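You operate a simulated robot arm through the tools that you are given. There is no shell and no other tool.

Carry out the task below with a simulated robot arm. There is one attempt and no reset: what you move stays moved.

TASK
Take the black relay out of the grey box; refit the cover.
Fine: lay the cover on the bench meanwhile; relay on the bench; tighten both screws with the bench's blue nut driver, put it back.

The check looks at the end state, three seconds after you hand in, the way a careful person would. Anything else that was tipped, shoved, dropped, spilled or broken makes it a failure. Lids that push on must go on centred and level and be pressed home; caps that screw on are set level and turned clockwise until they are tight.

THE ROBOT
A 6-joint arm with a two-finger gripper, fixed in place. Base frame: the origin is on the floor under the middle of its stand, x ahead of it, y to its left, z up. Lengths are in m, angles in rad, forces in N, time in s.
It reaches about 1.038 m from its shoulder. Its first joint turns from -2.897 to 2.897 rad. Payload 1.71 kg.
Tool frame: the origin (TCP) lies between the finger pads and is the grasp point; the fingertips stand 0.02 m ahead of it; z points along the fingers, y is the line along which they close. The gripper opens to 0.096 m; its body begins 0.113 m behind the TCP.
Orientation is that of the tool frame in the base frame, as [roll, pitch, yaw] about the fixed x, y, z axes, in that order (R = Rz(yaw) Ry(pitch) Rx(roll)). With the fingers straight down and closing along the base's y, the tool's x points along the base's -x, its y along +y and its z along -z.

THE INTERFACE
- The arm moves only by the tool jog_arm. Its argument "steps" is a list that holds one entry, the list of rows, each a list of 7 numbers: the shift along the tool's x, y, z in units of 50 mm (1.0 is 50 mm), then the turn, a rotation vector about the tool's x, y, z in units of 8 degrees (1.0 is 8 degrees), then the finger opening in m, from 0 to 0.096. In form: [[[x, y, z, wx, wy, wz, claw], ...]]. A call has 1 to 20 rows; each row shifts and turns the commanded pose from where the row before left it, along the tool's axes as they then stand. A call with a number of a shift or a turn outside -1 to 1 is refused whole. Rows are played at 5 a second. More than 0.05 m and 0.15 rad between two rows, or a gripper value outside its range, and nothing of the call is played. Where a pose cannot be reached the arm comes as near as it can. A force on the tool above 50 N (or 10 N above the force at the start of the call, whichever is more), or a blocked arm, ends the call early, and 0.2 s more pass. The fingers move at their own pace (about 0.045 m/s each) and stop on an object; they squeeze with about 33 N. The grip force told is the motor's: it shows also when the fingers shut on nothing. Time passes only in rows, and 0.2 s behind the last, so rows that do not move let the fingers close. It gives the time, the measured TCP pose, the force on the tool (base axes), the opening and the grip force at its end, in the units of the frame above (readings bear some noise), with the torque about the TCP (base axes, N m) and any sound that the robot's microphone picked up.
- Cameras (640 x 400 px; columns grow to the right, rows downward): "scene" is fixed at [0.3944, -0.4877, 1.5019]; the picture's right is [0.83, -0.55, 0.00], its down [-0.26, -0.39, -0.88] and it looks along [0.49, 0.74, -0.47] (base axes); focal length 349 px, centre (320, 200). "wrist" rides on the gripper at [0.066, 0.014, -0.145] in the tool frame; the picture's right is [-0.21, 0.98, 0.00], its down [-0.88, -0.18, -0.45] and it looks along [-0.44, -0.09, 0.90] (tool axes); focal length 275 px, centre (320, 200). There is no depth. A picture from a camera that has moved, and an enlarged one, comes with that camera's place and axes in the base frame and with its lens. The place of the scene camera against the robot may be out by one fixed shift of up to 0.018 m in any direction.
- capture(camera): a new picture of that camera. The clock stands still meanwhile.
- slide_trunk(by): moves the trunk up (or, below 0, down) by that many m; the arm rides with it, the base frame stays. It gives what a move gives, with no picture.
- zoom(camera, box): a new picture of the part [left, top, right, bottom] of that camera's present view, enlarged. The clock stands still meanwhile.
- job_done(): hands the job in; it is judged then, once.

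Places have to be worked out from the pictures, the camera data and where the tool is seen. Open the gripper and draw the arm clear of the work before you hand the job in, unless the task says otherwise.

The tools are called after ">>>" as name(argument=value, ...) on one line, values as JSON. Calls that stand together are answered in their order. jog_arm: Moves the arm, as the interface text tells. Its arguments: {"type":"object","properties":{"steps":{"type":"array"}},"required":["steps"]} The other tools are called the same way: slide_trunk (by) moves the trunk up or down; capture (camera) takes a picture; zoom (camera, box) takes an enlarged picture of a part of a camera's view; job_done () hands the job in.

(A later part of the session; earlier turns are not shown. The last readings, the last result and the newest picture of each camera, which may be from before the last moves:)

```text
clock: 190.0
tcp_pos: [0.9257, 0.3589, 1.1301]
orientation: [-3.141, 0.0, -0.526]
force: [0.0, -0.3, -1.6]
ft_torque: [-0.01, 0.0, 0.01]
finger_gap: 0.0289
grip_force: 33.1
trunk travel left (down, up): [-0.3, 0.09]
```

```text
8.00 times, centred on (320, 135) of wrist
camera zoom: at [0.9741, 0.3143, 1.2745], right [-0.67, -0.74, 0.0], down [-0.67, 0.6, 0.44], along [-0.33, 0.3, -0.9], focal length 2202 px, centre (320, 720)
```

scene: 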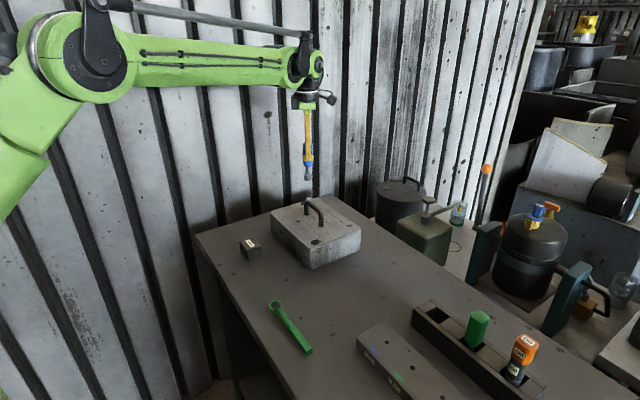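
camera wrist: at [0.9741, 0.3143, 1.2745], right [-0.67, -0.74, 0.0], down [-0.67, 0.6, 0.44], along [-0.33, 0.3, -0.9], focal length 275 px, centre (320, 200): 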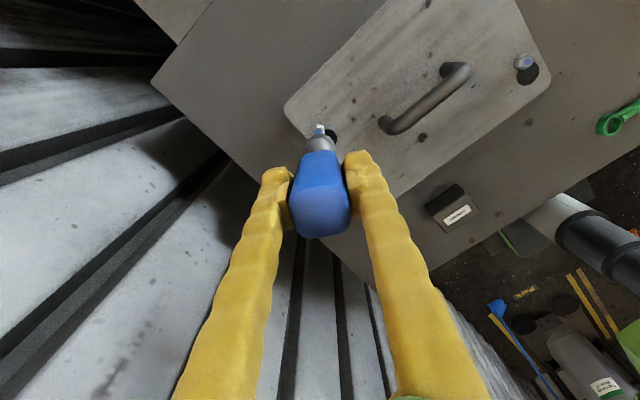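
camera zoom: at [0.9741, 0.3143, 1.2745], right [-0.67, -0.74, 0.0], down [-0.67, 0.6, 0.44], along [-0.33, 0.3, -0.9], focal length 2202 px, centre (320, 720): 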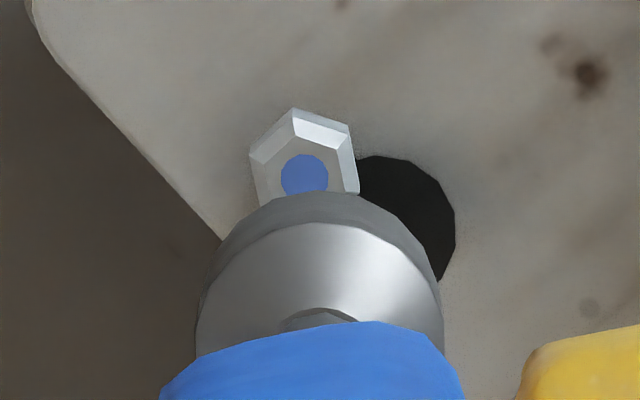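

A fresh ray plus symmetry about the cover centre refine screw 2 to (0.9256, 0.3604). I nudge 2 mm accordingly and descend to just above the head.

>>> jog_arm(steps=[[[0.019, -0.032, 0.2, 0, 0, 0, 0.0], [0, 0, 0.3, 0, 0, 0, 0.0], [0, 0, 0.3, 0, 0, 0, 0.0], [0, 0, 0.3, 0, 0, 0, 0.0], [0, 0, 0, 0, 0, 0, 0.0], [0, 0, 0, 0, 0, 0, 0.0]]])

>>> zoom(camera="scene", box=[276, 165, 340, 215])

>>> zoom(camera="wrist", box=[280, 110, 360, 160])

```text
clock: 191.4
tcp_pos: [0.9253, 0.3602, 1.0767]
orientation: [3.141, -0.002, -0.524]
force: [0.0, -1.1, -1.0]
ft_torque: [-0.01, -0.01, -0.01]
finger_gap: 0.0288
grip_force: 33.2
trunk travel left (down, up): [-0.3, 0.09]
```

```text
8.00 times, centred on (308, 190) of scene
camera zoom: at [0.3944, -0.4877, 1.5019], right [0.83, -0.55, 0.0], down [-0.26, -0.39, -0.88], along [0.49, 0.74, -0.47], focal length 2791 px, centre (416, 280)
```

zoom: 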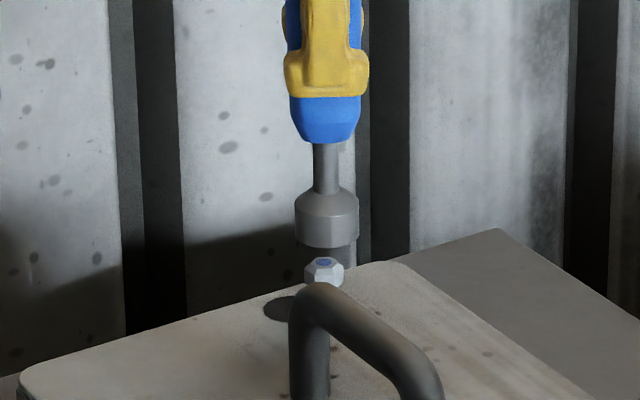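

```text
8.00 times, centred on (320, 135) of wrist
camera zoom: at [0.9757, 0.3143, 1.2212], right [-0.67, -0.74, 0.0], down [-0.67, 0.6, 0.44], along [-0.33, 0.3, -0.9], focal length 2202 px, centre (320, 720)
```

zoom: 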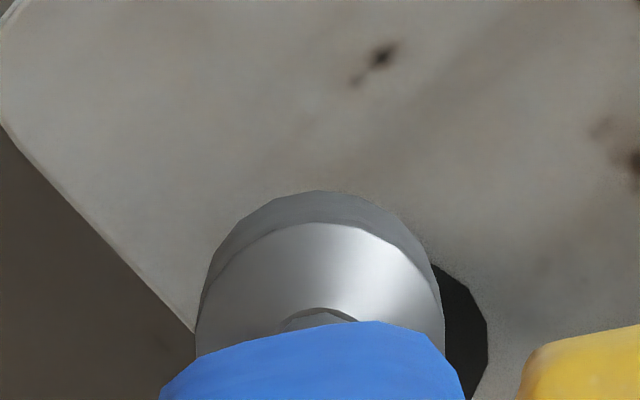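

Lateral offset in the scene is under 1 mm; I trim 0.6 mm and descend over the head in small steps.

>>> jog_arm(steps=[[[-0.013, 0, 0.04, 0, 0, 0, 0.0], [0, 0, 0.04, 0, 0, 0, 0.0], [0, 0, 0.04, 0, 0, 0, 0.0], [0, 0, 0.04, 0, 0, 0, 0.0], [0, 0, 0, 0, 0, 0, 0.0]]])

>>> jog_arm(steps=[[[0, 0, 0.03, 0, 0, 0, 0.0], [0, 0, 0.03, 0, 0, 0, 0.0], [0, 0, 0.03, 0, 0, 0, 0.0], [0, 0, 0, 0, 0, 0, 0.0]]])

>>> zoom(camera="scene", box=[276, 165, 340, 215])

```text
clock: 192.6
tcp_pos: [0.9258, 0.3605, 1.0697]
orientation: [3.14, 0.0, -0.525]
force: [-0.3, 0.1, -2.9]
ft_torque: [-0.03, -0.01, 0.0]
finger_gap: 0.0288
grip_force: 33.0
trunk travel left (down, up): [-0.3, 0.09]
```

```text
clock: 193.6
tcp_pos: [0.9253, 0.3599, 1.0626]
orientation: [-3.14, 0.001, -0.527]
force: [-0.8, 0.0, -1.7]
ft_torque: [-0.03, 0.01, 0.0]
finger_gap: 0.0287
grip_force: 32.9
trunk travel left (down, up): [-0.3, 0.09]
```

```text
8.00 times, centred on (308, 190) of scene
camera zoom: at [0.3944, -0.4877, 1.5019], right [0.83, -0.55, 0.0], down [-0.26, -0.39, -0.88], along [0.49, 0.74, -0.47], focal length 2791 px, centre (416, 280)
```

zoom: 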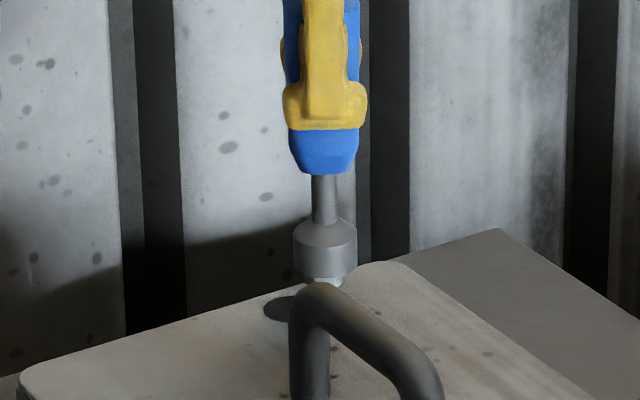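

No contact and the head is entering. I continue down.

>>> jog_arm(steps=[[[0, 0, 0.03, 0, 0, 0, 0.0], [0, 0, 0.03, 0, 0, 0, 0.0], [0, 0, 0.03, 0, 0, 0, 0.0], [0, 0, 0, 0, 0, 0, 0.0]]])

>>> jog_arm(steps=[[[0, 0, 0.03, 0, 0, 0, 0.0], [0, 0, 0.03, 0, 0, 0, 0.0], [0, 0, 0, 0, 0, 0, 0.0]]])

>>> zoom(camera="scene", box=[276, 165, 340, 215])

```text
clock: 194.6
tcp_pos: [0.9249, 0.3601, 1.0582]
orientation: [-3.141, 0.0, -0.525]
force: [0.9, -0.7, -0.4]
ft_torque: [-0.02, -0.02, 0.02]
finger_gap: 0.0286
grip_force: 33.2
trunk travel left (down, up): [-0.3, 0.09]
```

```text
clock: 195.4
tcp_pos: [0.9259, 0.3608, 1.0561]
orientation: [-3.14, -0.002, -0.526]
force: [-1.2, 0.5, -1.6]
ft_torque: [0.01, -0.02, 0.0]
finger_gap: 0.0289
grip_force: 33.0
trunk travel left (down, up): [-0.3, 0.09]
```

```text
8.00 times, centred on (308, 190) of scene
camera zoom: at [0.3944, -0.4877, 1.5019], right [0.83, -0.55, 0.0], down [-0.26, -0.39, -0.88], along [0.49, 0.74, -0.47], focal length 2791 px, centre (416, 280)
```

zoom: 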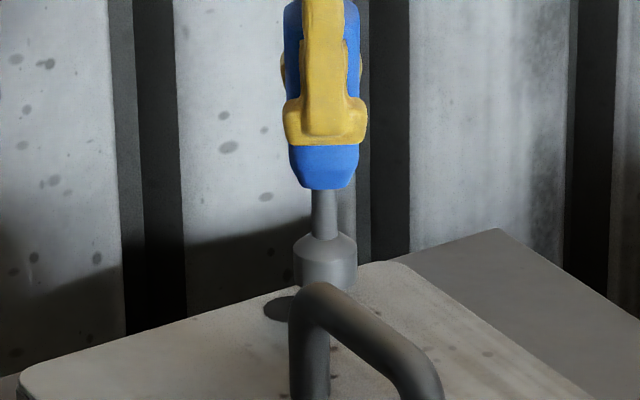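

>>> jog_arm(steps=[[[0, 0, 0.02, 0, 0, 0, 0.0], [0, 0, 0.02, 0, 0, 0, 0.0], [0, 0, 0, 0, 0, 0, 0.0]]])

>>> jog_arm(steps=[[[0, 0, 0.02, 0, 0, 0, 0.0], [0, 0, 0, 0, 0, 0, 0.0]]])

```text
clock: 196.2
tcp_pos: [0.9242, 0.361, 1.0546]
orientation: [3.141, -0.001, -0.525]
force: [-0.1, 0.0, -2.0]
ft_torque: [0.04, 0.01, -0.02]
finger_gap: 0.0288
grip_force: 32.6
trunk travel left (down, up): [-0.3, 0.09]
```

```text
clock: 196.8
tcp_pos: [0.9248, 0.3626, 1.0543]
orientation: [-3.14, -0.001, -0.526]
force: [0.6, -0.7, -1.0]
ft_torque: [-0.03, 0.02, 0.01]
finger_gap: 0.0287
grip_force: 32.8
trunk travel left (down, up): [-0.3, 0.09]
```

>>> jog_arm(steps=[[[0, 0, 0.02, 0, 0, 0, 0.0], [0, 0, 0.02, 0, 0, 0, 0.0], [0, 0, 0, 0, 0, 0, 0.0]]])

```text
clock: 197.6
tcp_pos: [0.9243, 0.3611, 1.0513]
orientation: [-3.141, -0.002, -0.526]
force: [2.2, 1.1, 6.5]
ft_torque: [0.05, -0.11, 0.04]
finger_gap: 0.0288
grip_force: 33.1
trunk travel left (down, up): [-0.3, 0.09]
```

Engaged on screw 2 (light contact). I turn clockwise 120° with a matched feed of ~1.5 mm.

>>> jog_arm(steps=[[[0, 0, 0, 0, 0, 0.75, 0.0], [0, 0, 0.0015, 0, 0, 0.75, 0.0], [0, 0, 0.0015, 0, 0, 0.75, 0.0], [0, 0, 0.0015, 0, 0, 0.75, 0.0], [0, 0, 0.0015, 0, 0, 0.75, 0.0], [0, 0, 0.0015, 0, 0, 0.75, 0.0], [0, 0, 0.0015, 0, 0, 0.75, 0.0], [0, 0, 0.0015, 0, 0, 0.75, 0.0], [0, 0, 0.0015, 0, 0, 0.75, 0.0], [0, 0, 0.0015, 0, 0, 0.75, 0.0], [0, 0, 0, 0, 0, 0, 0.0]]])

>>> jog_arm(steps=[[[0, 0, 0.0015, 0, 0, 0.75, 0.0], [0, 0, 0.0015, 0, 0, 0.75, 0.0], [0, 0, 0.0015, 0, 0, 0.75, 0.0], [0, 0, 0.0015, 0, 0, 0.75, 0.0], [0, 0, 0.0015, 0, 0, 0.75, 0.0], [0, 0, 0.0015, 0, 0, 0.75, 0.0], [0, 0, 0.0015, 0, 0, 0.75, 0.0], [0, 0, 0.0015, 0, 0, 0.75, 0.0], [0, 0, 0.0015, 0, 0, 0.75, 0.0], [0, 0, 0.0015, 0, 0, 0.75, 0.0], [0, 0, 0, 0, 0, 0, 0.0]]])

>>> zoom(camera="scene", box=[276, 165, 340, 215])

```text
clock: 200.0
tcp_pos: [0.9243, 0.3606, 1.0505]
orientation: [-3.14, 0.001, -1.574]
force: [-1.2, 2.0, 13.4]
ft_torque: [0.18, 0.03, 0.06]
finger_gap: 0.0284
grip_force: 32.9
trunk travel left (down, up): [-0.3, 0.09]
```

```text
clock: 202.4
tcp_pos: [0.925, 0.3606, 1.0501]
orientation: [-3.14, 0.002, -2.621]
force: [-2.4, 1.7, 12.1]
ft_torque: [0.2, 0.1, 0.04]
finger_gap: 0.0288
grip_force: 33.3
trunk travel left (down, up): [-0.3, 0.09]
```

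```text
8.00 times, centred on (308, 190) of scene
camera zoom: at [0.3944, -0.4877, 1.5019], right [0.83, -0.55, 0.0], down [-0.26, -0.39, -0.88], along [0.49, 0.74, -0.47], focal length 2791 px, centre (416, 280)
```

zoom: 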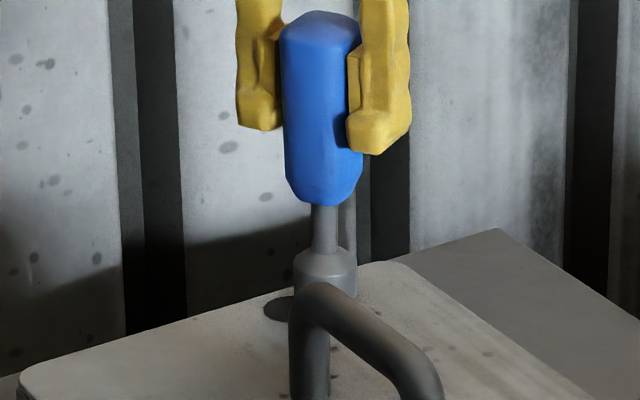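

The feed matches the thread (steady ~12 N). Another 120°.

>>> jog_arm(steps=[[[0, 0, 0.0013, 0, 0, 0.75, 0.0], [0, 0, 0.0013, 0, 0, 0.75, 0.0], [0, 0, 0.0013, 0, 0, 0.75, 0.0], [0, 0, 0.0013, 0, 0, 0.75, 0.0], [0, 0, 0.0013, 0, 0, 0.75, 0.0], [0, 0, 0.0013, 0, 0, 0.75, 0.0], [0, 0, 0.0013, 0, 0, 0.75, 0.0], [0, 0, 0.0013, 0, 0, 0.75, 0.0], [0, 0, 0.0013, 0, 0, 0.75, 0.0], [0, 0, 0.0013, 0, 0, 0.75, 0.0], [0, 0, 0, 0, 0, 0, 0.0]]])

>>> jog_arm(steps=[[[0, 0, 0.0015, 0, 0, 0.75, 0.0], [0, 0, 0.0015, 0, 0, 0.75, 0.0], [0, 0, 0.0015, 0, 0, 0.75, 0.0], [0, 0, 0.0015, 0, 0, 0.75, 0.0], [0, 0, 0.0015, 0, 0, 0.75, 0.0], [0, 0, 0.0015, 0, 0, 0.75, 0.0], [0, 0, 0.0015, 0, 0, 0.75, 0.0], [0, 0, 0.0015, 0, 0, 0.75, 0.0], [0, 0, 0.0015, 0, 0, 0.75, 0.0], [0, 0, 0.0015, 0, 0, 0.75, 0.0], [0, 0, 0, 0, 0, 0, 0.0]]])

>>> zoom(camera="scene", box=[276, 165, 340, 215])

```text
clock: 204.8
tcp_pos: [0.9245, 0.3601, 1.049]
orientation: [3.141, 0.002, 2.614]
force: [-1.0, 2.0, 9.5]
ft_torque: [0.14, 0.05, 0.02]
finger_gap: 0.0287
grip_force: 32.6
trunk travel left (down, up): [-0.3, 0.09]
```

```text
clock: 207.2
tcp_pos: [0.9242, 0.3601, 1.0479]
orientation: [3.141, 0.001, 1.568]
force: [1.1, 2.4, 17.9]
ft_torque: [0.28, -0.08, 0.06]
finger_gap: 0.0286
grip_force: 32.2
trunk travel left (down, up): [-0.3, 0.09]
```

```text
8.00 times, centred on (308, 190) of scene
camera zoom: at [0.3944, -0.4877, 1.5019], right [0.83, -0.55, 0.0], down [-0.26, -0.39, -0.88], along [0.49, 0.74, -0.47], focal length 2791 px, centre (416, 280)
```

zoom: 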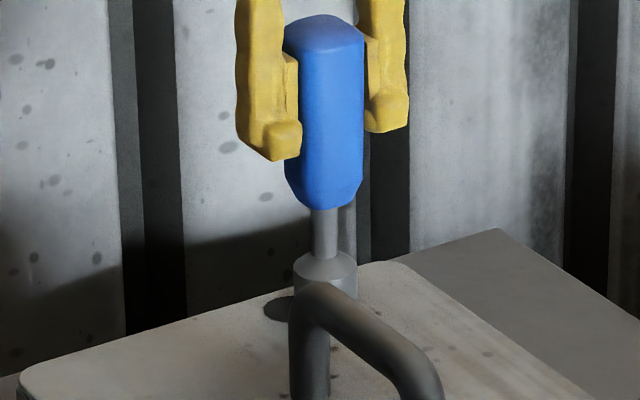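

Another 60° takes me to the wrist limit; I feed a little less as contact is at 18 N.

>>> jog_arm(steps=[[[0, 0, 0.001, 0, 0, 0.75, 0.0], [0, 0, 0.001, 0, 0, 0.75, 0.0], [0, 0, 0.001, 0, 0, 0.75, 0.0], [0, 0, 0.001, 0, 0, 0.75, 0.0], [0, 0, 0.001, 0, 0, 0.75, 0.0], [0, 0, 0.001, 0, 0, 0.75, 0.0], [0, 0, 0.001, 0, 0, 0.75, 0.0], [0, 0, 0.001, 0, 0, 0.75, 0.0], [0, 0, 0.001, 0, 0, 0.75, 0.0], [0, 0, 0.001, 0, 0, 0.75, 0.0], [0, 0, 0, 0, 0, 0, 0.0]]])

```text
clock: 209.6
tcp_pos: [0.9243, 0.3602, 1.0477]
orientation: [3.141, -0.003, 0.52]
force: [-0.5, -1.0, 6.6]
ft_torque: [-0.01, -0.01, 0.07]
finger_gap: 0.0287
grip_force: 33.4
trunk travel left (down, up): [-0.3, 0.09]
```

300° done. I lift off and wind back 300° for the second stroke.

>>> jog_arm(steps=[[[0, 0, -0.1, 0, 0, 0, 0.0], [0, 0, -0.2, 0, 0, 0, 0.0], [0, 0, -0.2, 0, 0, 0, 0.0], [0, 0, -0.2, 0, 0, 0, 0.0], [0, 0, 0, 0, 0, 0, 0.0], [0, 0, 0, 0, 0, -0.9375, 0.0], [0, 0, 0, 0, 0, -0.9375, 0.0], [0, 0, 0, 0, 0, -0.9375, 0.0], [0, 0, 0, 0, 0, -0.9375, 0.0], [0, 0, 0, 0, 0, -0.9375, 0.0], [0, 0, 0, 0, 0, -0.9375, 0.0], [0, 0, 0, 0, 0, -0.9375, 0.0], [0, 0, 0, 0, 0, -0.9375, 0.0], [0, 0, 0, 0, 0, -0.9375, 0.0], [0, 0, 0, 0, 0, -0.9375, 0.0]]])

>>> jog_arm(steps=[[[0, 0, 0, 0, 0, -0.9375, 0.0], [0, 0, 0, 0, 0, -0.9375, 0.0], [0, 0, 0, 0, 0, -0.9375, 0.0], [0, 0, 0, 0, 0, -0.9375, 0.0], [0, 0, 0, 0, 0, -0.9375, 0.0], [0, 0, 0, 0, 0, -0.9375, 0.0], [0, 0, 0, 0, 0, -0.9375, 0.0], [0, 0, 0, 0, 0, -0.9375, 0.0], [0, 0, 0, 0, 0, -0.9375, 0.0], [0, 0, 0, 0, 0, -0.9375, 0.0], [0, 0, 0, 0, 0, -0.9375, 0.0], [0, 0, 0, 0, 0, -0.9375, 0.0], [0, 0, 0, 0, 0, -0.9375, 0.0], [0, 0, 0, 0, 0, -0.9375, 0.0], [0, 0, 0, 0, 0, -0.9375, 0.0]]])

>>> jog_arm(steps=[[[0, 0, 0, 0, 0, -0.9375, 0.0], [0, 0, 0, 0, 0, -0.9375, 0.0], [0, 0, 0, 0, 0, -0.9375, 0.0], [0, 0, 0, 0, 0, -0.9375, 0.0], [0, 0, 0, 0, 0, -0.9375, 0.0], [0, 0, 0, 0, 0, -0.9375, 0.0], [0, 0, 0, 0, 0, -0.9375, 0.0], [0, 0, 0, 0, 0, -0.9375, 0.0], [0, 0, 0, 0, 0, -0.9375, 0.0], [0, 0, 0, 0, 0, -0.9375, 0.0], [0, 0, 0, 0, 0, -0.9375, 0.0], [0, 0, 0, 0, 0, -0.9375, 0.0], [0, 0, 0, 0, 0, -0.9375, 0.0], [0, 0, 0, 0, 0, -0.9375, 0.0], [0, 0, 0, 0, 0, -0.9375, 0.0], [0, 0, 0, 0, 0, 0, 0.0], [0, 0, 0, 0, 0, 0, 0.0]]])

>>> zoom(camera="scene", box=[276, 165, 340, 215])

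>>> zoom(camera="wrist", box=[280, 110, 360, 160])

```text
clock: 212.8
tcp_pos: [0.9246, 0.3619, 1.08]
orientation: [3.139, 0.001, 1.834]
force: [-0.9, 0.6, -1.3]
ft_torque: [0.01, -0.03, 0.01]
finger_gap: 0.0287
grip_force: 32.6
trunk travel left (down, up): [-0.3, 0.09]
```

```text
clock: 216.0
tcp_pos: [0.9254, 0.3612, 1.0806]
orientation: [-3.141, 0.0, -2.488]
force: [0.4, -0.4, -0.7]
ft_torque: [-0.03, -0.01, -0.01]
finger_gap: 0.0286
grip_force: 33.2
trunk travel left (down, up): [-0.3, 0.09]
```

```text
clock: 219.6
tcp_pos: [0.9254, 0.3608, 1.0817]
orientation: [3.141, -0.002, -0.525]
force: [0.6, 0.0, -1.8]
ft_torque: [-0.01, -0.03, 0.0]
finger_gap: 0.029
grip_force: 32.8
trunk travel left (down, up): [-0.3, 0.09]
```

```text
8.00 times, centred on (308, 190) of scene
camera zoom: at [0.3944, -0.4877, 1.5019], right [0.83, -0.55, 0.0], down [-0.26, -0.39, -0.88], along [0.49, 0.74, -0.47], focal length 2791 px, centre (416, 280)
```

zoom: 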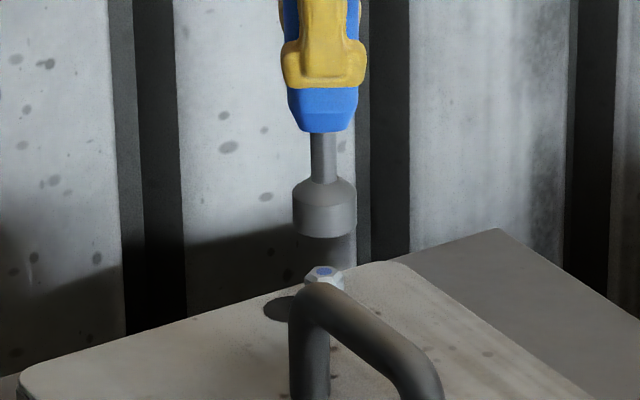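

```text
8.00 times, centred on (320, 135) of wrist
camera zoom: at [0.9749, 0.3149, 1.225], right [-0.67, -0.74, 0.0], down [-0.67, 0.6, 0.44], along [-0.33, 0.3, -0.9], focal length 2202 px, centre (320, 720)
```

zoom: 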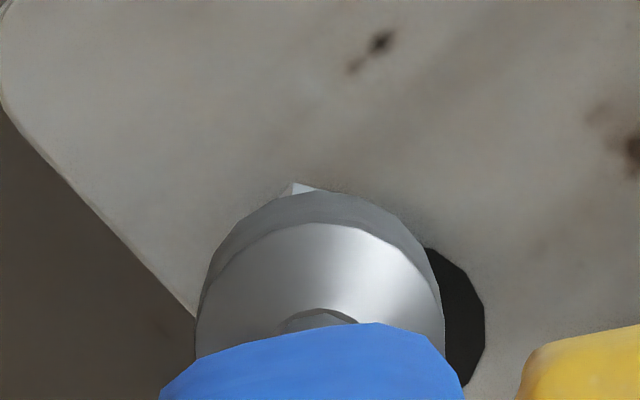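

Head 2 has dropped about 4 mm. I re-engage.

>>> jog_arm(steps=[[[0, 0, 0.06, 0, 0, 0, 0.0], [0, 0, 0.06, 0, 0, 0, 0.0], [0, 0, 0.06, 0, 0, 0, 0.0], [0, 0, 0.06, 0, 0, 0, 0.0], [0, 0, 0.06, 0, 0, 0, 0.0], [0, 0, 0.06, 0, 0, 0, 0.0], [0, 0, 0.06, 0, 0, 0, 0.0], [0, 0, 0.06, 0, 0, 0, 0.0], [0, 0, 0.04, 0, 0, 0, 0.0], [0, 0, 0.04, 0, 0, 0, 0.0], [0, 0, 0, 0, 0, 0, 0.0]]])

>>> jog_arm(steps=[[[0, 0, 0.02, 0, 0, 0, 0.0], [0, 0, 0.02, 0, 0, 0, 0.0], [0, 0, 0.02, 0, 0, 0, 0.0], [0, 0, 0, 0, 0, 0, 0.0]]])

```text
clock: 222.0
tcp_pos: [0.9239, 0.3595, 1.0529]
orientation: [3.141, 0.0, -0.525]
force: [0.1, -0.1, -1.4]
ft_torque: [0.01, -0.03, 0.01]
finger_gap: 0.0287
grip_force: 32.7
trunk travel left (down, up): [-0.3, 0.09]
```

```text
clock: 223.0
tcp_pos: [0.9256, 0.3608, 1.0503]
orientation: [-3.141, 0.0, -0.526]
force: [0.1, 0.0, -0.8]
ft_torque: [-0.02, 0.0, 0.01]
finger_gap: 0.0287
grip_force: 32.9
trunk travel left (down, up): [-0.3, 0.09]
```

>>> jog_arm(steps=[[[0, 0, 0.02, 0, 0, 0, 0.0], [0, 0, 0.02, 0, 0, 0, 0.0], [0, 0, 0.01, 0, 0, 0, 0.0], [0, 0, 0, 0, 0, 0, 0.0]]])

```text
clock: 224.0
tcp_pos: [0.9266, 0.3613, 1.0487]
orientation: [3.141, -0.001, -0.525]
force: [0.0, 0.3, -1.0]
ft_torque: [0.01, 0.03, -0.01]
finger_gap: 0.0287
grip_force: 33.0
trunk travel left (down, up): [-0.3, 0.09]
```

>>> jog_arm(steps=[[[0, 0, 0.02, 0, 0, 0, 0.0], [0, 0, 0.01, 0, 0, 0, 0.0], [0, 0, 0, 0, 0, 0, 0.0]]])

```text
clock: 224.8
tcp_pos: [0.9249, 0.3599, 1.0469]
orientation: [-3.141, -0.002, -0.523]
force: [2.1, -0.4, 8.9]
ft_torque: [-0.02, -0.11, 0.05]
finger_gap: 0.0287
grip_force: 32.8
trunk travel left (down, up): [-0.3, 0.09]
```

Engaged with light contact. Clockwise again, 60° at a time, watching the torque.

>>> jog_arm(steps=[[[0, 0, 0.0012, 0, 0, 0.75, 0.0], [0, 0, 0.0012, 0, 0, 0.75, 0.0], [0, 0, 0.0012, 0, 0, 0.75, 0.0], [0, 0, 0.0012, 0, 0, 0.75, 0.0], [0, 0, 0.0012, 0, 0, 0.75, 0.0], [0, 0, 0.0012, 0, 0, 0.75, 0.0], [0, 0, 0.0012, 0, 0, 0.75, 0.0], [0, 0, 0.0012, 0, 0, 0.75, 0.0], [0, 0, 0.0012, 0, 0, 0.75, 0.0], [0, 0, 0.0012, 0, 0, 0.75, 0.0], [0, 0, 0, 0, 0, 0, 0.0]]])

>>> jog_arm(steps=[[[0, 0, 0.0012, 0, 0, 0.75, 0.0], [0, 0, 0.0012, 0, 0, 0.75, 0.0], [0, 0, 0.0012, 0, 0, 0.75, 0.0], [0, 0, 0.0012, 0, 0, 0.75, 0.0], [0, 0, 0.0012, 0, 0, 0.75, 0.0], [0, 0, 0.0012, 0, 0, 0.75, 0.0], [0, 0, 0.0012, 0, 0, 0.75, 0.0], [0, 0, 0.0012, 0, 0, 0.75, 0.0], [0, 0, 0.0012, 0, 0, 0.75, 0.0], [0, 0, 0.0012, 0, 0, 0.75, 0.0], [0, 0, 0, 0, 0, 0, 0.0]]])

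```text
clock: 227.2
tcp_pos: [0.9243, 0.3596, 1.0457]
orientation: [-3.139, 0.001, -1.576]
force: [0.6, 1.6, 19.0]
ft_torque: [0.23, -0.07, 0.05]
finger_gap: 0.0287
grip_force: 33.2
trunk travel left (down, up): [-0.3, 0.09]
```

```text
clock: 229.6
tcp_pos: [0.9249, 0.3608, 1.0442]
orientation: [3.14, -0.001, -2.624]
force: [0.0, 4.6, 13.2]
ft_torque: [0.33, -0.05, 0.02]
finger_gap: 0.0286
grip_force: 33.2
trunk travel left (down, up): [-0.3, 0.09]
```

>>> jog_arm(steps=[[[0, 0, 0.001, 0, 0, 0.75, 0.0], [0, 0, 0.001, 0, 0, 0.75, 0.0], [0, 0, 0.001, 0, 0, 0.75, 0.0], [0, 0, 0.001, 0, 0, 0.75, 0.0], [0, 0, 0.001, 0, 0, 0.75, 0.0], [0, 0, 0, 0, 0, 0, 0.0]]])

>>> jog_arm(steps=[[[0, 0, 0, 0, 0, 0.75, 0.0], [0, 0, 0, 0, 0, 0.75, 0.0], [0, 0, 0, 0, 0, 0.75, 0.0], [0, 0, 0, 0, 0, 0.75, 0.0], [0, 0, 0, 0, 0, 0.75, 0.0], [0, 0, 0, 0, 0, 0, 0.0]]])

>>> zoom(camera="scene", box=[276, 165, 340, 215])

```text
clock: 231.0
tcp_pos: [0.9246, 0.3601, 1.0456]
orientation: [-3.141, 0.001, 3.137]
force: [4.3, 0.1, 21.3]
ft_torque: [-0.04, -0.16, 0.03]
finger_gap: 0.0286
grip_force: 33.0
trunk travel left (down, up): [-0.3, 0.09]
```

```text
clock: 232.4
tcp_pos: [0.9248, 0.3602, 1.0445]
orientation: [3.138, 0.002, 2.614]
force: [2.7, 1.1, 19.7]
ft_torque: [0.04, -0.01, 0.03]
finger_gap: 0.0287
grip_force: 33.1
trunk travel left (down, up): [-0.3, 0.09]
```

```text
8.00 times, centred on (308, 190) of scene
camera zoom: at [0.3944, -0.4877, 1.5019], right [0.83, -0.55, 0.0], down [-0.26, -0.39, -0.88], along [0.49, 0.74, -0.47], focal length 2791 px, centre (416, 280)
```

zoom: 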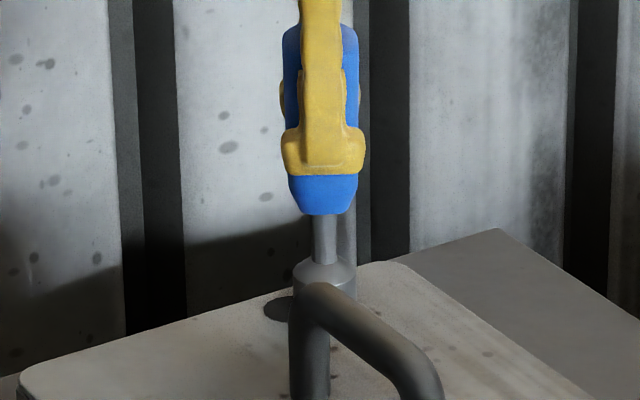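

Axial contact is constant now (the socket rim probably touches the cover). I keep turning without feed.

>>> jog_arm(steps=[[[0, 0, 0, 0, 0, 0.75, 0.0], [0, 0, 0, 0, 0, 0.75, 0.0], [0, 0, 0, 0, 0, 0.75, 0.0], [0, 0, 0, 0, 0, 0.75, 0.0], [0, 0, 0, 0, 0, 0.75, 0.0], [0, 0, 0, 0, 0, 0, 0.0]]])

>>> jog_arm(steps=[[[0, 0, 0, 0, 0, 0.75, 0.0], [0, 0, 0, 0, 0, 0.75, 0.0], [0, 0, 0, 0, 0, 0.75, 0.0], [0, 0, 0, 0, 0, 0, 0.0]]])

```text
clock: 233.8
tcp_pos: [0.925, 0.3597, 1.0445]
orientation: [3.141, 0.0, 2.09]
force: [-2.3, 0.7, 5.8]
ft_torque: [0.13, 0.12, 0.05]
finger_gap: 0.0292
grip_force: 32.5
trunk travel left (down, up): [-0.3, 0.09]
```

```text
clock: 234.8
tcp_pos: [0.9248, 0.3597, 1.0445]
orientation: [3.141, 0.0, 1.776]
force: [2.9, 0.8, 10.2]
ft_torque: [0.01, -0.22, 0.07]
finger_gap: 0.0287
grip_force: 33.1
trunk travel left (down, up): [-0.3, 0.09]
```

>>> jog_arm(steps=[[[0, 0, 0, 0, 0, 0.75, 0.0], [0, 0, 0, 0, 0, 0.75, 0.0], [0, 0, 0, 0, 0, 0.75, 0.0], [0, 0, 0, 0, 0, 0, 0.0]]])

>>> jog_arm(steps=[[[0, 0, 0, 0, 0, 0.75, 0.0], [0, 0, 0, 0, 0, 0.75, 0.0], [0, 0, 0, 0, 0, 0.75, 0.0], [0, 0, 0, 0, 0, 0, 0.0]]])

>>> zoom(camera="scene", box=[276, 165, 340, 215])

```text
clock: 235.8
tcp_pos: [0.9237, 0.3614, 1.0449]
orientation: [3.141, -0.001, 1.465]
force: [1.4, 0.2, 14.3]
ft_torque: [-0.03, 0.05, 0.05]
finger_gap: 0.0289
grip_force: 32.9
trunk travel left (down, up): [-0.3, 0.09]
```

```text
clock: 236.8
tcp_pos: [0.9255, 0.36, 1.043]
orientation: [3.139, -0.002, 1.148]
force: [2.3, -2.8, 13.9]
ft_torque: [-0.19, -0.06, 0.24]
finger_gap: 0.0285
grip_force: 33.0
trunk travel left (down, up): [-0.3, 0.09]
```

```text
8.00 times, centred on (308, 190) of scene
camera zoom: at [0.3944, -0.4877, 1.5019], right [0.83, -0.55, 0.0], down [-0.26, -0.39, -0.88], along [0.49, 0.74, -0.47], focal length 2791 px, centre (416, 280)
```

zoom: 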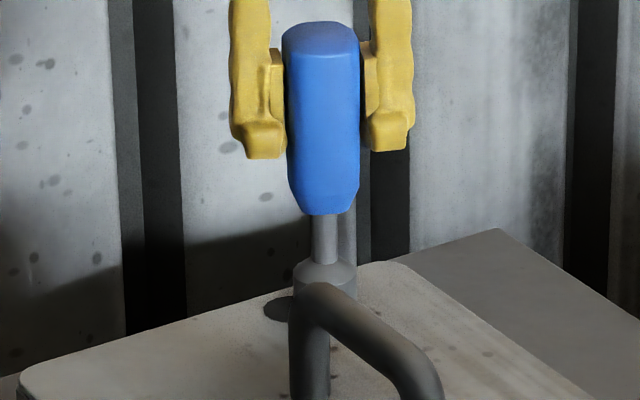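

Torque jumps to 0.24 N·m: screw 2 is seating. I tighten on with the remaining stroke.

>>> jog_arm(steps=[[[0, 0, 0, 0, 0, 0.5, 0.0], [0, 0, 0, 0, 0, 0.5, 0.0], [0, 0, 0, 0, 0, 0.5, 0.0], [0, 0, 0, 0, 0, 0, 0.0]]])

>>> jog_arm(steps=[[[0, 0, 0, 0, 0, 0.5, 0.0], [0, 0, 0, 0, 0, 0.5, 0.0], [0, 0, 0, 0, 0, 0.5, 0.0], [0, 0, 0, 0, 0, 0, 0.0]]])

>>> jog_arm(steps=[[[0, 0, 0, 0, 0, 0.5, 0.0], [0, 0, 0, 0, 0, 0.5, 0.0], [0, 0, 0, 0, 0, 0.4, 0.0], [0, 0, 0, 0, 0, 0, 0.0]]])

```text
clock: 237.8
tcp_pos: [0.9248, 0.3604, 1.0439]
orientation: [3.141, -0.002, 0.938]
force: [-1.3, -1.1, 7.3]
ft_torque: [-0.1, 0.18, 0.42]
finger_gap: 0.0288
grip_force: 33.1
trunk travel left (down, up): [-0.3, 0.09]
```

```text
clock: 238.8
tcp_pos: [0.9242, 0.3605, 1.0438]
orientation: [-3.141, -0.003, 0.729]
force: [-0.5, 1.1, 3.1]
ft_torque: [0.09, -0.02, 0.44]
finger_gap: 0.0288
grip_force: 32.9
trunk travel left (down, up): [-0.3, 0.09]
```

```text
clock: 239.8
tcp_pos: [0.9254, 0.3602, 1.0443]
orientation: [3.14, -0.001, 0.533]
force: [1.1, -0.4, 7.1]
ft_torque: [0.0, -0.04, 0.4]
finger_gap: 0.029
grip_force: 32.4
trunk travel left (down, up): [-0.3, 0.09]
```

Torque plateaus at ~0.44 N·m just as with screw 1: tight. I lift the driver straight off and inspect both heads.

>>> jog_arm(steps=[[[0, 0, -0.1, 0, 0, 0, 0.0], [0, 0, -0.2, 0, 0, 0, 0.0], [0, 0, -0.2, 0, 0, 0, 0.0], [0, 0, -0.3, 0, 0, 0, 0.0], [0, 0, -0.3, 0, 0, 0, 0.0], [0, 0, -0.3, 0, 0, 0, 0.0], [0, 0, -0.3, 0, 0, 0, 0.0], [0, 0, 0, 0, 0, 0, 0.0], [0, 0, 0, 0, 0, 0, 0.0]]])

>>> zoom(camera="scene", box=[286, 185, 334, 215])

>>> zoom(camera="scene", box=[296, 222, 344, 252])

>>> capture(camera="wrist")

```text
clock: 241.8
tcp_pos: [0.9256, 0.3618, 1.1279]
orientation: [3.14, 0.0, 0.536]
force: [-1.5, -0.9, -1.6]
ft_torque: [-0.05, 0.01, -0.02]
finger_gap: 0.0287
grip_force: 33.2
trunk travel left (down, up): [-0.3, 0.09]
```

```text
13.33 times, centred on (310, 200) of scene
camera zoom: at [0.3944, -0.4877, 1.5019], right [0.83, -0.55, 0.0], down [-0.26, -0.39, -0.88], along [0.49, 0.74, -0.47], focal length 4652 px, centre (453, 200)
```

zoom: 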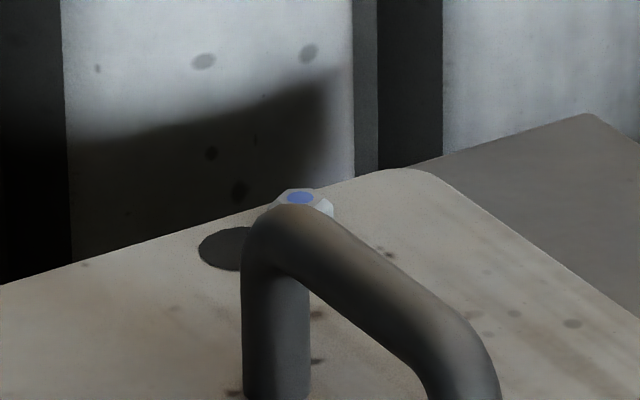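

```text
13.33 times, centred on (320, 237) of scene
camera zoom: at [0.3944, -0.4877, 1.5019], right [0.83, -0.55, 0.0], down [-0.26, -0.39, -0.88], along [0.49, 0.74, -0.47], focal length 4652 px, centre (320, -293)
```

zoom: 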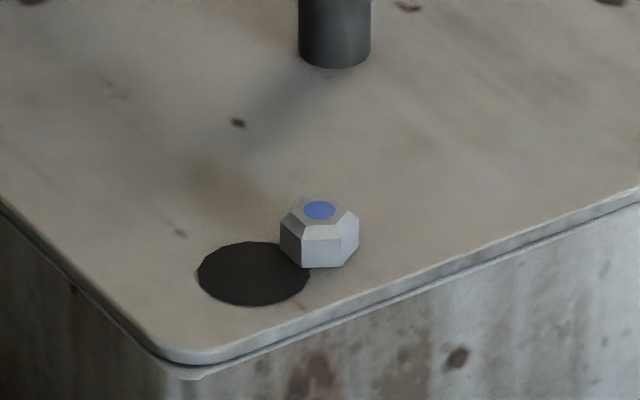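

```text
taken
camera wrist: at [0.9891, 0.3823, 1.2721], right [0.32, -0.95, 0.0], down [-0.85, -0.29, 0.44], along [-0.42, -0.14, -0.9], focal length 275 px, centre (320, 200)
```

wrist: 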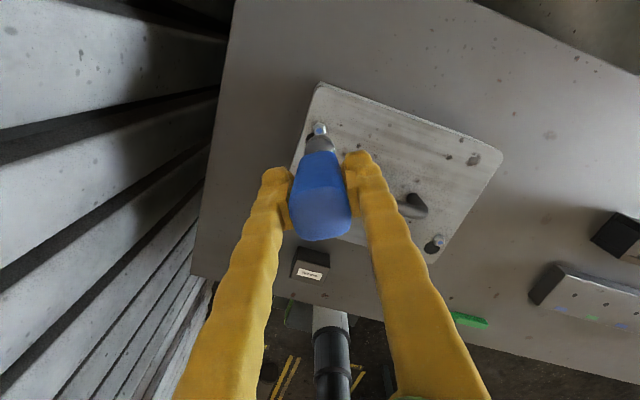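

Both heads are down on the cover. Before returning the driver I check whether it shifted in the grip.

>>> zoom(camera="wrist", box=[280, 110, 360, 160])

>>> zoom(camera="scene", box=[276, 140, 340, 200])

```text
8.00 times, centred on (320, 135) of wrist
camera zoom: at [0.9891, 0.3823, 1.2721], right [0.32, -0.95, 0.0], down [-0.85, -0.29, 0.44], along [-0.42, -0.14, -0.9], focal length 2202 px, centre (320, 720)
```

zoom: 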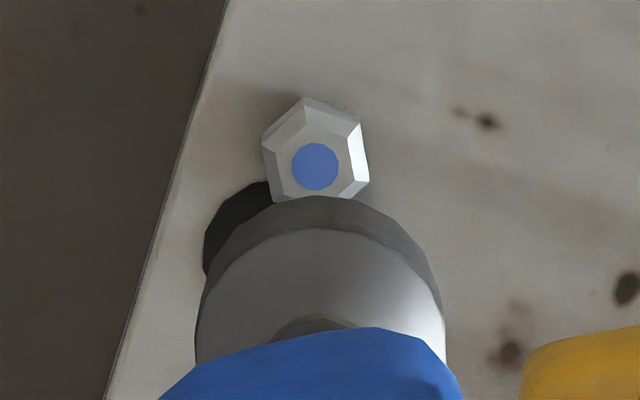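

```text
6.67 times, centred on (308, 170) of scene
camera zoom: at [0.3944, -0.4877, 1.5019], right [0.83, -0.55, 0.0], down [-0.26, -0.39, -0.88], along [0.49, 0.74, -0.47], focal length 2326 px, centre (400, 400)
```

zoom: 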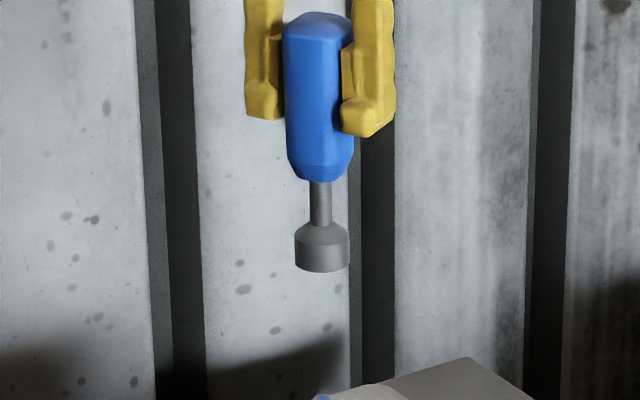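

The driver slid up ~2 mm in the grip but is straight. I rise a bit and wind back to the yaw at which it was picked (−90°).

>>> jog_arm(steps=[[[0, 0, -0.2, 0, 0, 0, 0.0], [0, 0, -0.2, 0, 0, -0.9347, 0.0], [0, 0, -0.2, 0, 0, -0.9347, 0.0], [0, 0, 0, 0, 0, -0.9347, 0.0], [0, 0, 0, 0, 0, -0.9347, 0.0], [0, 0, 0, 0, 0, -0.9347, 0.0], [0, 0, 0, 0, 0, -0.9347, 0.0], [0, 0, 0, 0, 0, -0.9347, 0.0], [0, 0, 0, 0, 0, -0.9347, 0.0], [0, 0, 0, 0, 0, -0.9347, 0.0], [0, 0, 0, 0, 0, -0.9347, 0.0], [0, 0, 0, 0, 0, -0.9347, 0.0], [0, 0, 0, 0, 0, -0.9347, 0.0], [0, 0, 0, 0, 0, -0.9347, 0.0], [0, 0, 0, 0, 0, -0.9347, 0.0], [0, 0, 0, 0, 0, -0.9347, 0.0], [0, 0, 0, 0, 0, -0.9347, 0.0], [0, 0, 0, 0, 0, 0, 0.0]]])

>>> jog_arm(steps=[[[0, 0, 0, 0, 0, -0.9347, 0.0], [0, 0, 0, 0, 0, -0.9347, 0.0], [0, 0, 0, 0, 0, -0.9347, 0.0], [0, 0, 0, 0, 0, -0.9347, 0.0], [0, 0, 0, 0, 0, -0.9347, 0.0], [0, 0, 0, 0, 0, -0.9347, 0.0], [0, 0, 0, 0, 0, -0.9347, 0.0], [0, 0, 0, 0, 0, -0.9347, 0.0], [0, 0, 0, 0, 0, -0.9347, 0.0], [0, 0, 0, 0, 0, -0.9347, 0.0], [0, 0, 0, 0, 0, -0.9347, 0.0], [0, 0, 0, 0, 0, -0.9347, 0.0], [0, 0, 0, 0, 0, -0.9347, 0.0], [0, 0, 0, 0, 0, -0.9347, 0.0], [0, 0, 0, 0, 0, -0.9347, 0.0], [0, 0, 0, 0, 0, -0.9347, 0.0], [0, 0, 0, 0, 0, 0, 0.0], [0, 0, 0, 0, 0, 0, 0.0]]])

>>> capture(camera="wrist")

```text
clock: 245.6
tcp_pos: [0.9253, 0.3618, 1.1589]
orientation: [-3.141, 0.0, 2.625]
force: [-0.1, 0.5, -1.3]
ft_torque: [0.0, -0.01, -0.01]
finger_gap: 0.0288
grip_force: 33.0
trunk travel left (down, up): [-0.3, 0.09]
```

```text
clock: 249.4
tcp_pos: [0.9245, 0.3606, 1.1592]
orientation: [-3.14, 0.0, -1.571]
force: [0.7, -0.1, -1.1]
ft_torque: [0.03, 0.02, -0.03]
finger_gap: 0.0291
grip_force: 33.1
trunk travel left (down, up): [-0.3, 0.09]
```

```text
taken
camera wrist: at [0.9114, 0.2943, 1.3024], right [-0.98, 0.2, 0.0], down [0.18, 0.88, 0.44], along [0.09, 0.44, -0.9], focal length 275 px, centre (320, 200)
```

wrist: 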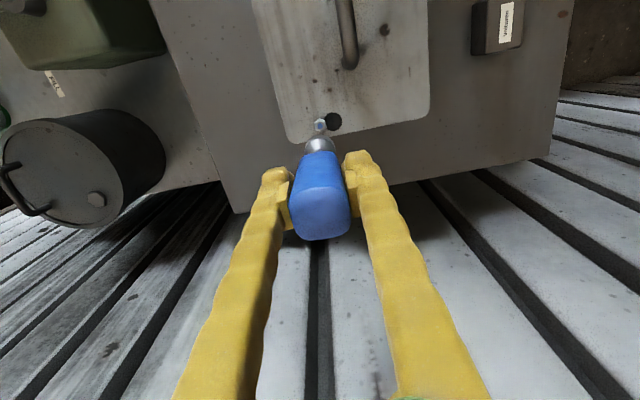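

Yaw is −90°. I now traverse back to the rack position at safe height.

>>> jog_arm(steps=[[[0.2, 0.0128, 0, 0, 0, 0, 0.0], [0.455, 0.0128, 0, 0, 0, 0, 0.0], [0.455, 0.0128, 0, 0, 0, 0, 0.0], [0.455, 0.0128, 0, 0, 0, 0, 0.0], [0.455, 0.0128, 0, 0, 0, 0, 0.0], [0.455, 0.0128, 0, 0, 0, 0, 0.0], [0.455, 0.0128, 0, 0, 0, 0, 0.0], [0.455, 0.0128, 0, 0, 0, 0, 0.0], [0.455, 0.0128, 0, 0, 0, 0, 0.0], [0.455, 0.0128, 0, 0, 0, 0, 0.0], [0.455, 0.0128, 0, 0, 0, 0, 0.0], [0.455, 0.0128, 0, 0, 0, 0, 0.0], [0.455, 0.0128, 0, 0, 0, 0, 0.0], [0.455, 0.0128, 0, 0, 0, 0, 0.0], [0, 0, 0, 0, 0, 0, 0.0]]])

>>> jog_arm(steps=[[[0.455, 0.0128, 0, 0, 0, 0, 0.0], [0.455, 0.0128, 0, 0, 0, 0, 0.0], [0.455, 0.0128, 0, 0, 0, 0, 0.0], [0.455, 0.0128, 0, 0, 0, 0, 0.0], [0.455, 0.0128, 0, 0, 0, 0, 0.0], [0.455, 0.0128, 0, 0, 0, 0, 0.0], [0.455, 0.0128, 0, 0, 0, 0, 0.0], [0.455, 0.0128, 0, 0, 0, 0, 0.0], [0.455, 0.0128, 0, 0, 0, 0, 0.0], [0.455, 0.0128, 0, 0, 0, 0, 0.0], [0.255, 0.0128, 0, 0, 0, 0, 0.0], [0, 0, 0, 0, 0, 0, 0.0], [0, 0, 0, 0, 0, 0, 0.0]]])

>>> capture(camera="wrist")

>>> zoom(camera="scene", box=[370, 170, 530, 330])

```text
clock: 252.6
tcp_pos: [0.9178, 0.0534, 1.1595]
orientation: [-3.139, 0.001, -1.57]
force: [0.7, -0.4, -1.2]
ft_torque: [-0.01, -0.04, 0.02]
finger_gap: 0.0285
grip_force: 32.8
trunk travel left (down, up): [-0.3, 0.09]
```

```text
clock: 255.4
tcp_pos: [0.9105, -0.1859, 1.1583]
orientation: [-3.138, 0.0, -1.571]
force: [0.8, 0.0, -0.9]
ft_torque: [-0.03, -0.03, 0.0]
finger_gap: 0.0287
grip_force: 32.7
trunk travel left (down, up): [-0.3, 0.09]
```

```text
taken
camera wrist: at [0.8968, -0.2509, 1.3027], right [-0.98, 0.21, 0.0], down [0.18, 0.88, 0.44], along [0.09, 0.44, -0.9], focal length 275 px, centre (320, 200)
```

wrist: 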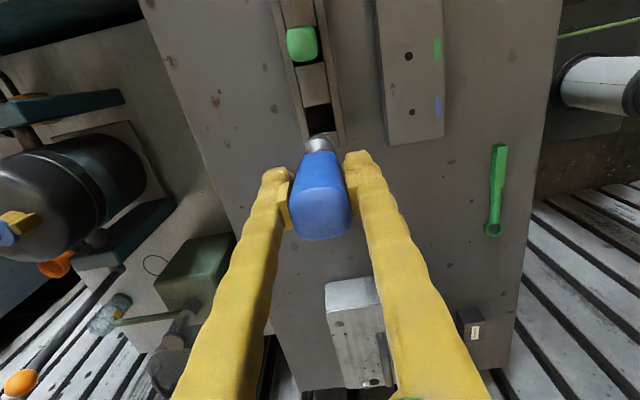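

```text
2.50 times, centred on (450, 250) of scene
camera zoom: at [0.3944, -0.4877, 1.5019], right [0.83, -0.55, 0.0], down [-0.26, -0.39, -0.88], along [0.49, 0.74, -0.47], focal length 872 px, centre (-5, 75)
```

zoom: 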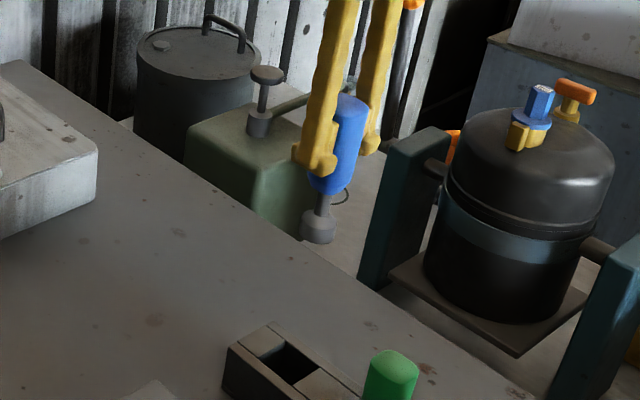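

Over the rack slot. I remove the slight tilt, trim position, and descend to just above the slot.

>>> jog_arm(steps=[[[0.016, 0.016, 0.2, -0.026, 0, 0, 0.0], [0, 0, 0.4, 0, 0, 0, 0.0], [0, 0, 0.4, 0, 0, 0, 0.0], [0, 0, 0.4, 0, 0, 0, 0.0], [0, 0, 0.4, 0, 0, 0, 0.0], [0, 0, 0.4, 0, 0, 0, 0.0], [0, 0, 0, 0, 0, 0, 0.0], [0, 0, 0, 0, 0, 0, 0.0]]])

>>> zoom(camera="wrist", box=[270, 90, 370, 160])

>>> zoom(camera="scene", box=[400, 230, 496, 340])

```text
clock: 257.2
tcp_pos: [0.9086, -0.1881, 1.0493]
orientation: [3.14, -0.001, -1.571]
force: [-0.7, -0.3, -1.0]
ft_torque: [0.01, -0.01, 0.03]
finger_gap: 0.0288
grip_force: 32.7
trunk travel left (down, up): [-0.3, 0.09]
```

```text
5.71 times, centred on (320, 125) of wrist
camera zoom: at [0.8965, -0.253, 1.1924], right [-0.98, 0.21, 0.0], down [0.19, 0.88, 0.44], along [0.09, 0.44, -0.9], focal length 1573 px, centre (320, 629)
```

zoom: 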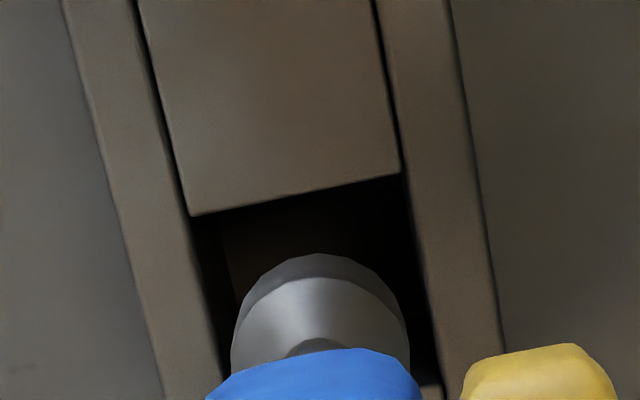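

```text
3.64 times, centred on (448, 285) of scene
camera zoom: at [0.3944, -0.4877, 1.5019], right [0.83, -0.55, 0.0], down [-0.26, -0.39, -0.88], along [0.49, 0.74, -0.47], focal length 1269 px, centre (-146, -109)
```

zoom: 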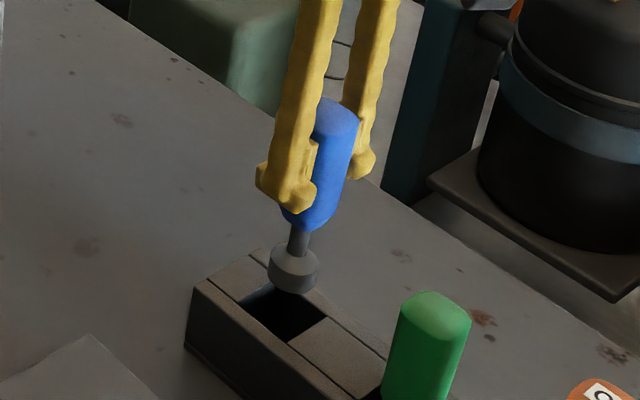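

Aligned with the slot (1 mm y trim). I lower the driver in gently, 5 mm per row.

>>> jog_arm(steps=[[[-0.022, 0, 0.08, 0, 0, 0, 0.0], [0, 0, 0.1, 0, 0, 0, 0.0], [0, 0, 0.1, 0, 0, 0, 0.0], [0, 0, 0.1, 0, 0, 0, 0.0], [0, 0, 0.1, 0, 0, 0, 0.0], [0, 0, 0.1, 0, 0, 0, 0.0], [0, 0, 0, 0, 0, 0, 0.0]]])

>>> zoom(camera="wrist", box=[270, 90, 370, 160])

>>> zoom(camera="scene", box=[400, 230, 496, 340])

```text
clock: 258.8
tcp_pos: [0.9096, -0.1855, 1.0204]
orientation: [3.139, 0.0, -1.572]
force: [-0.4, -0.3, -1.7]
ft_torque: [-0.04, -0.01, 0.02]
finger_gap: 0.0287
grip_force: 33.1
trunk travel left (down, up): [-0.3, 0.09]
```

```text
5.71 times, centred on (320, 125) of wrist
camera zoom: at [0.897, -0.2518, 1.1631], right [-0.98, 0.21, 0.0], down [0.19, 0.88, 0.44], along [0.09, 0.44, -0.9], focal length 1573 px, centre (320, 629)
```

zoom: 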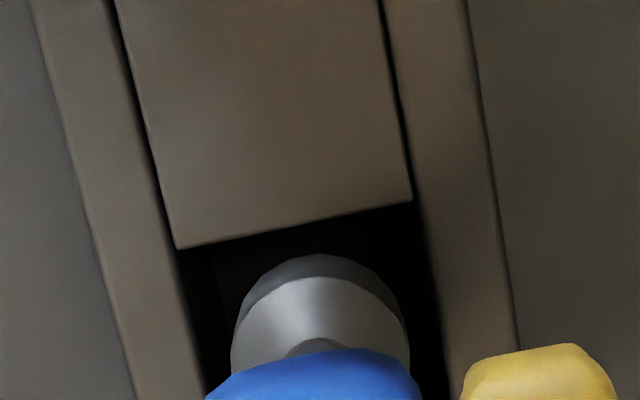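

```text
3.64 times, centred on (448, 285) of scene
camera zoom: at [0.3944, -0.4877, 1.5019], right [0.83, -0.55, 0.0], down [-0.26, -0.39, -0.88], along [0.49, 0.74, -0.47], focal length 1269 px, centre (-146, -109)
```

zoom: 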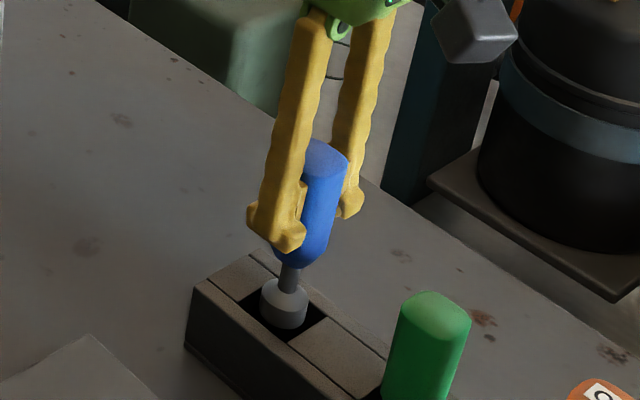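

The socket is entering the slot centrally. I continue down.

>>> jog_arm(steps=[[[0, 0, 0.1, 0, 0, 0, 0.0], [0, 0, 0.1, 0, 0, 0, 0.0], [0, 0, 0.1, 0, 0, 0, 0.0], [0, 0, 0.1, 0, 0, 0, 0.0], [0, 0, 0.1, 0, 0, 0, 0.0], [0, 0, 0.08, 0, 0, 0, 0.0], [0, 0, 0, 0, 0, 0, 0.0]]])

>>> zoom(camera="scene", box=[400, 230, 496, 340])

```text
clock: 260.4
tcp_pos: [0.9092, -0.1876, 0.9904]
orientation: [3.138, 0.0, -1.572]
force: [0.2, 0.0, -1.7]
ft_torque: [0.02, -0.02, 0.02]
finger_gap: 0.0289
grip_force: 32.7
trunk travel left (down, up): [-0.3, 0.09]
```

```text
3.64 times, centred on (448, 285) of scene
camera zoom: at [0.3944, -0.4877, 1.5019], right [0.83, -0.55, 0.0], down [-0.26, -0.39, -0.88], along [0.49, 0.74, -0.47], focal length 1269 px, centre (-146, -109)
```

zoom: 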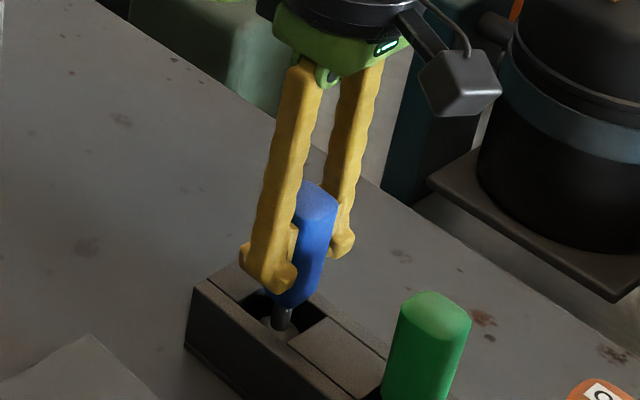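

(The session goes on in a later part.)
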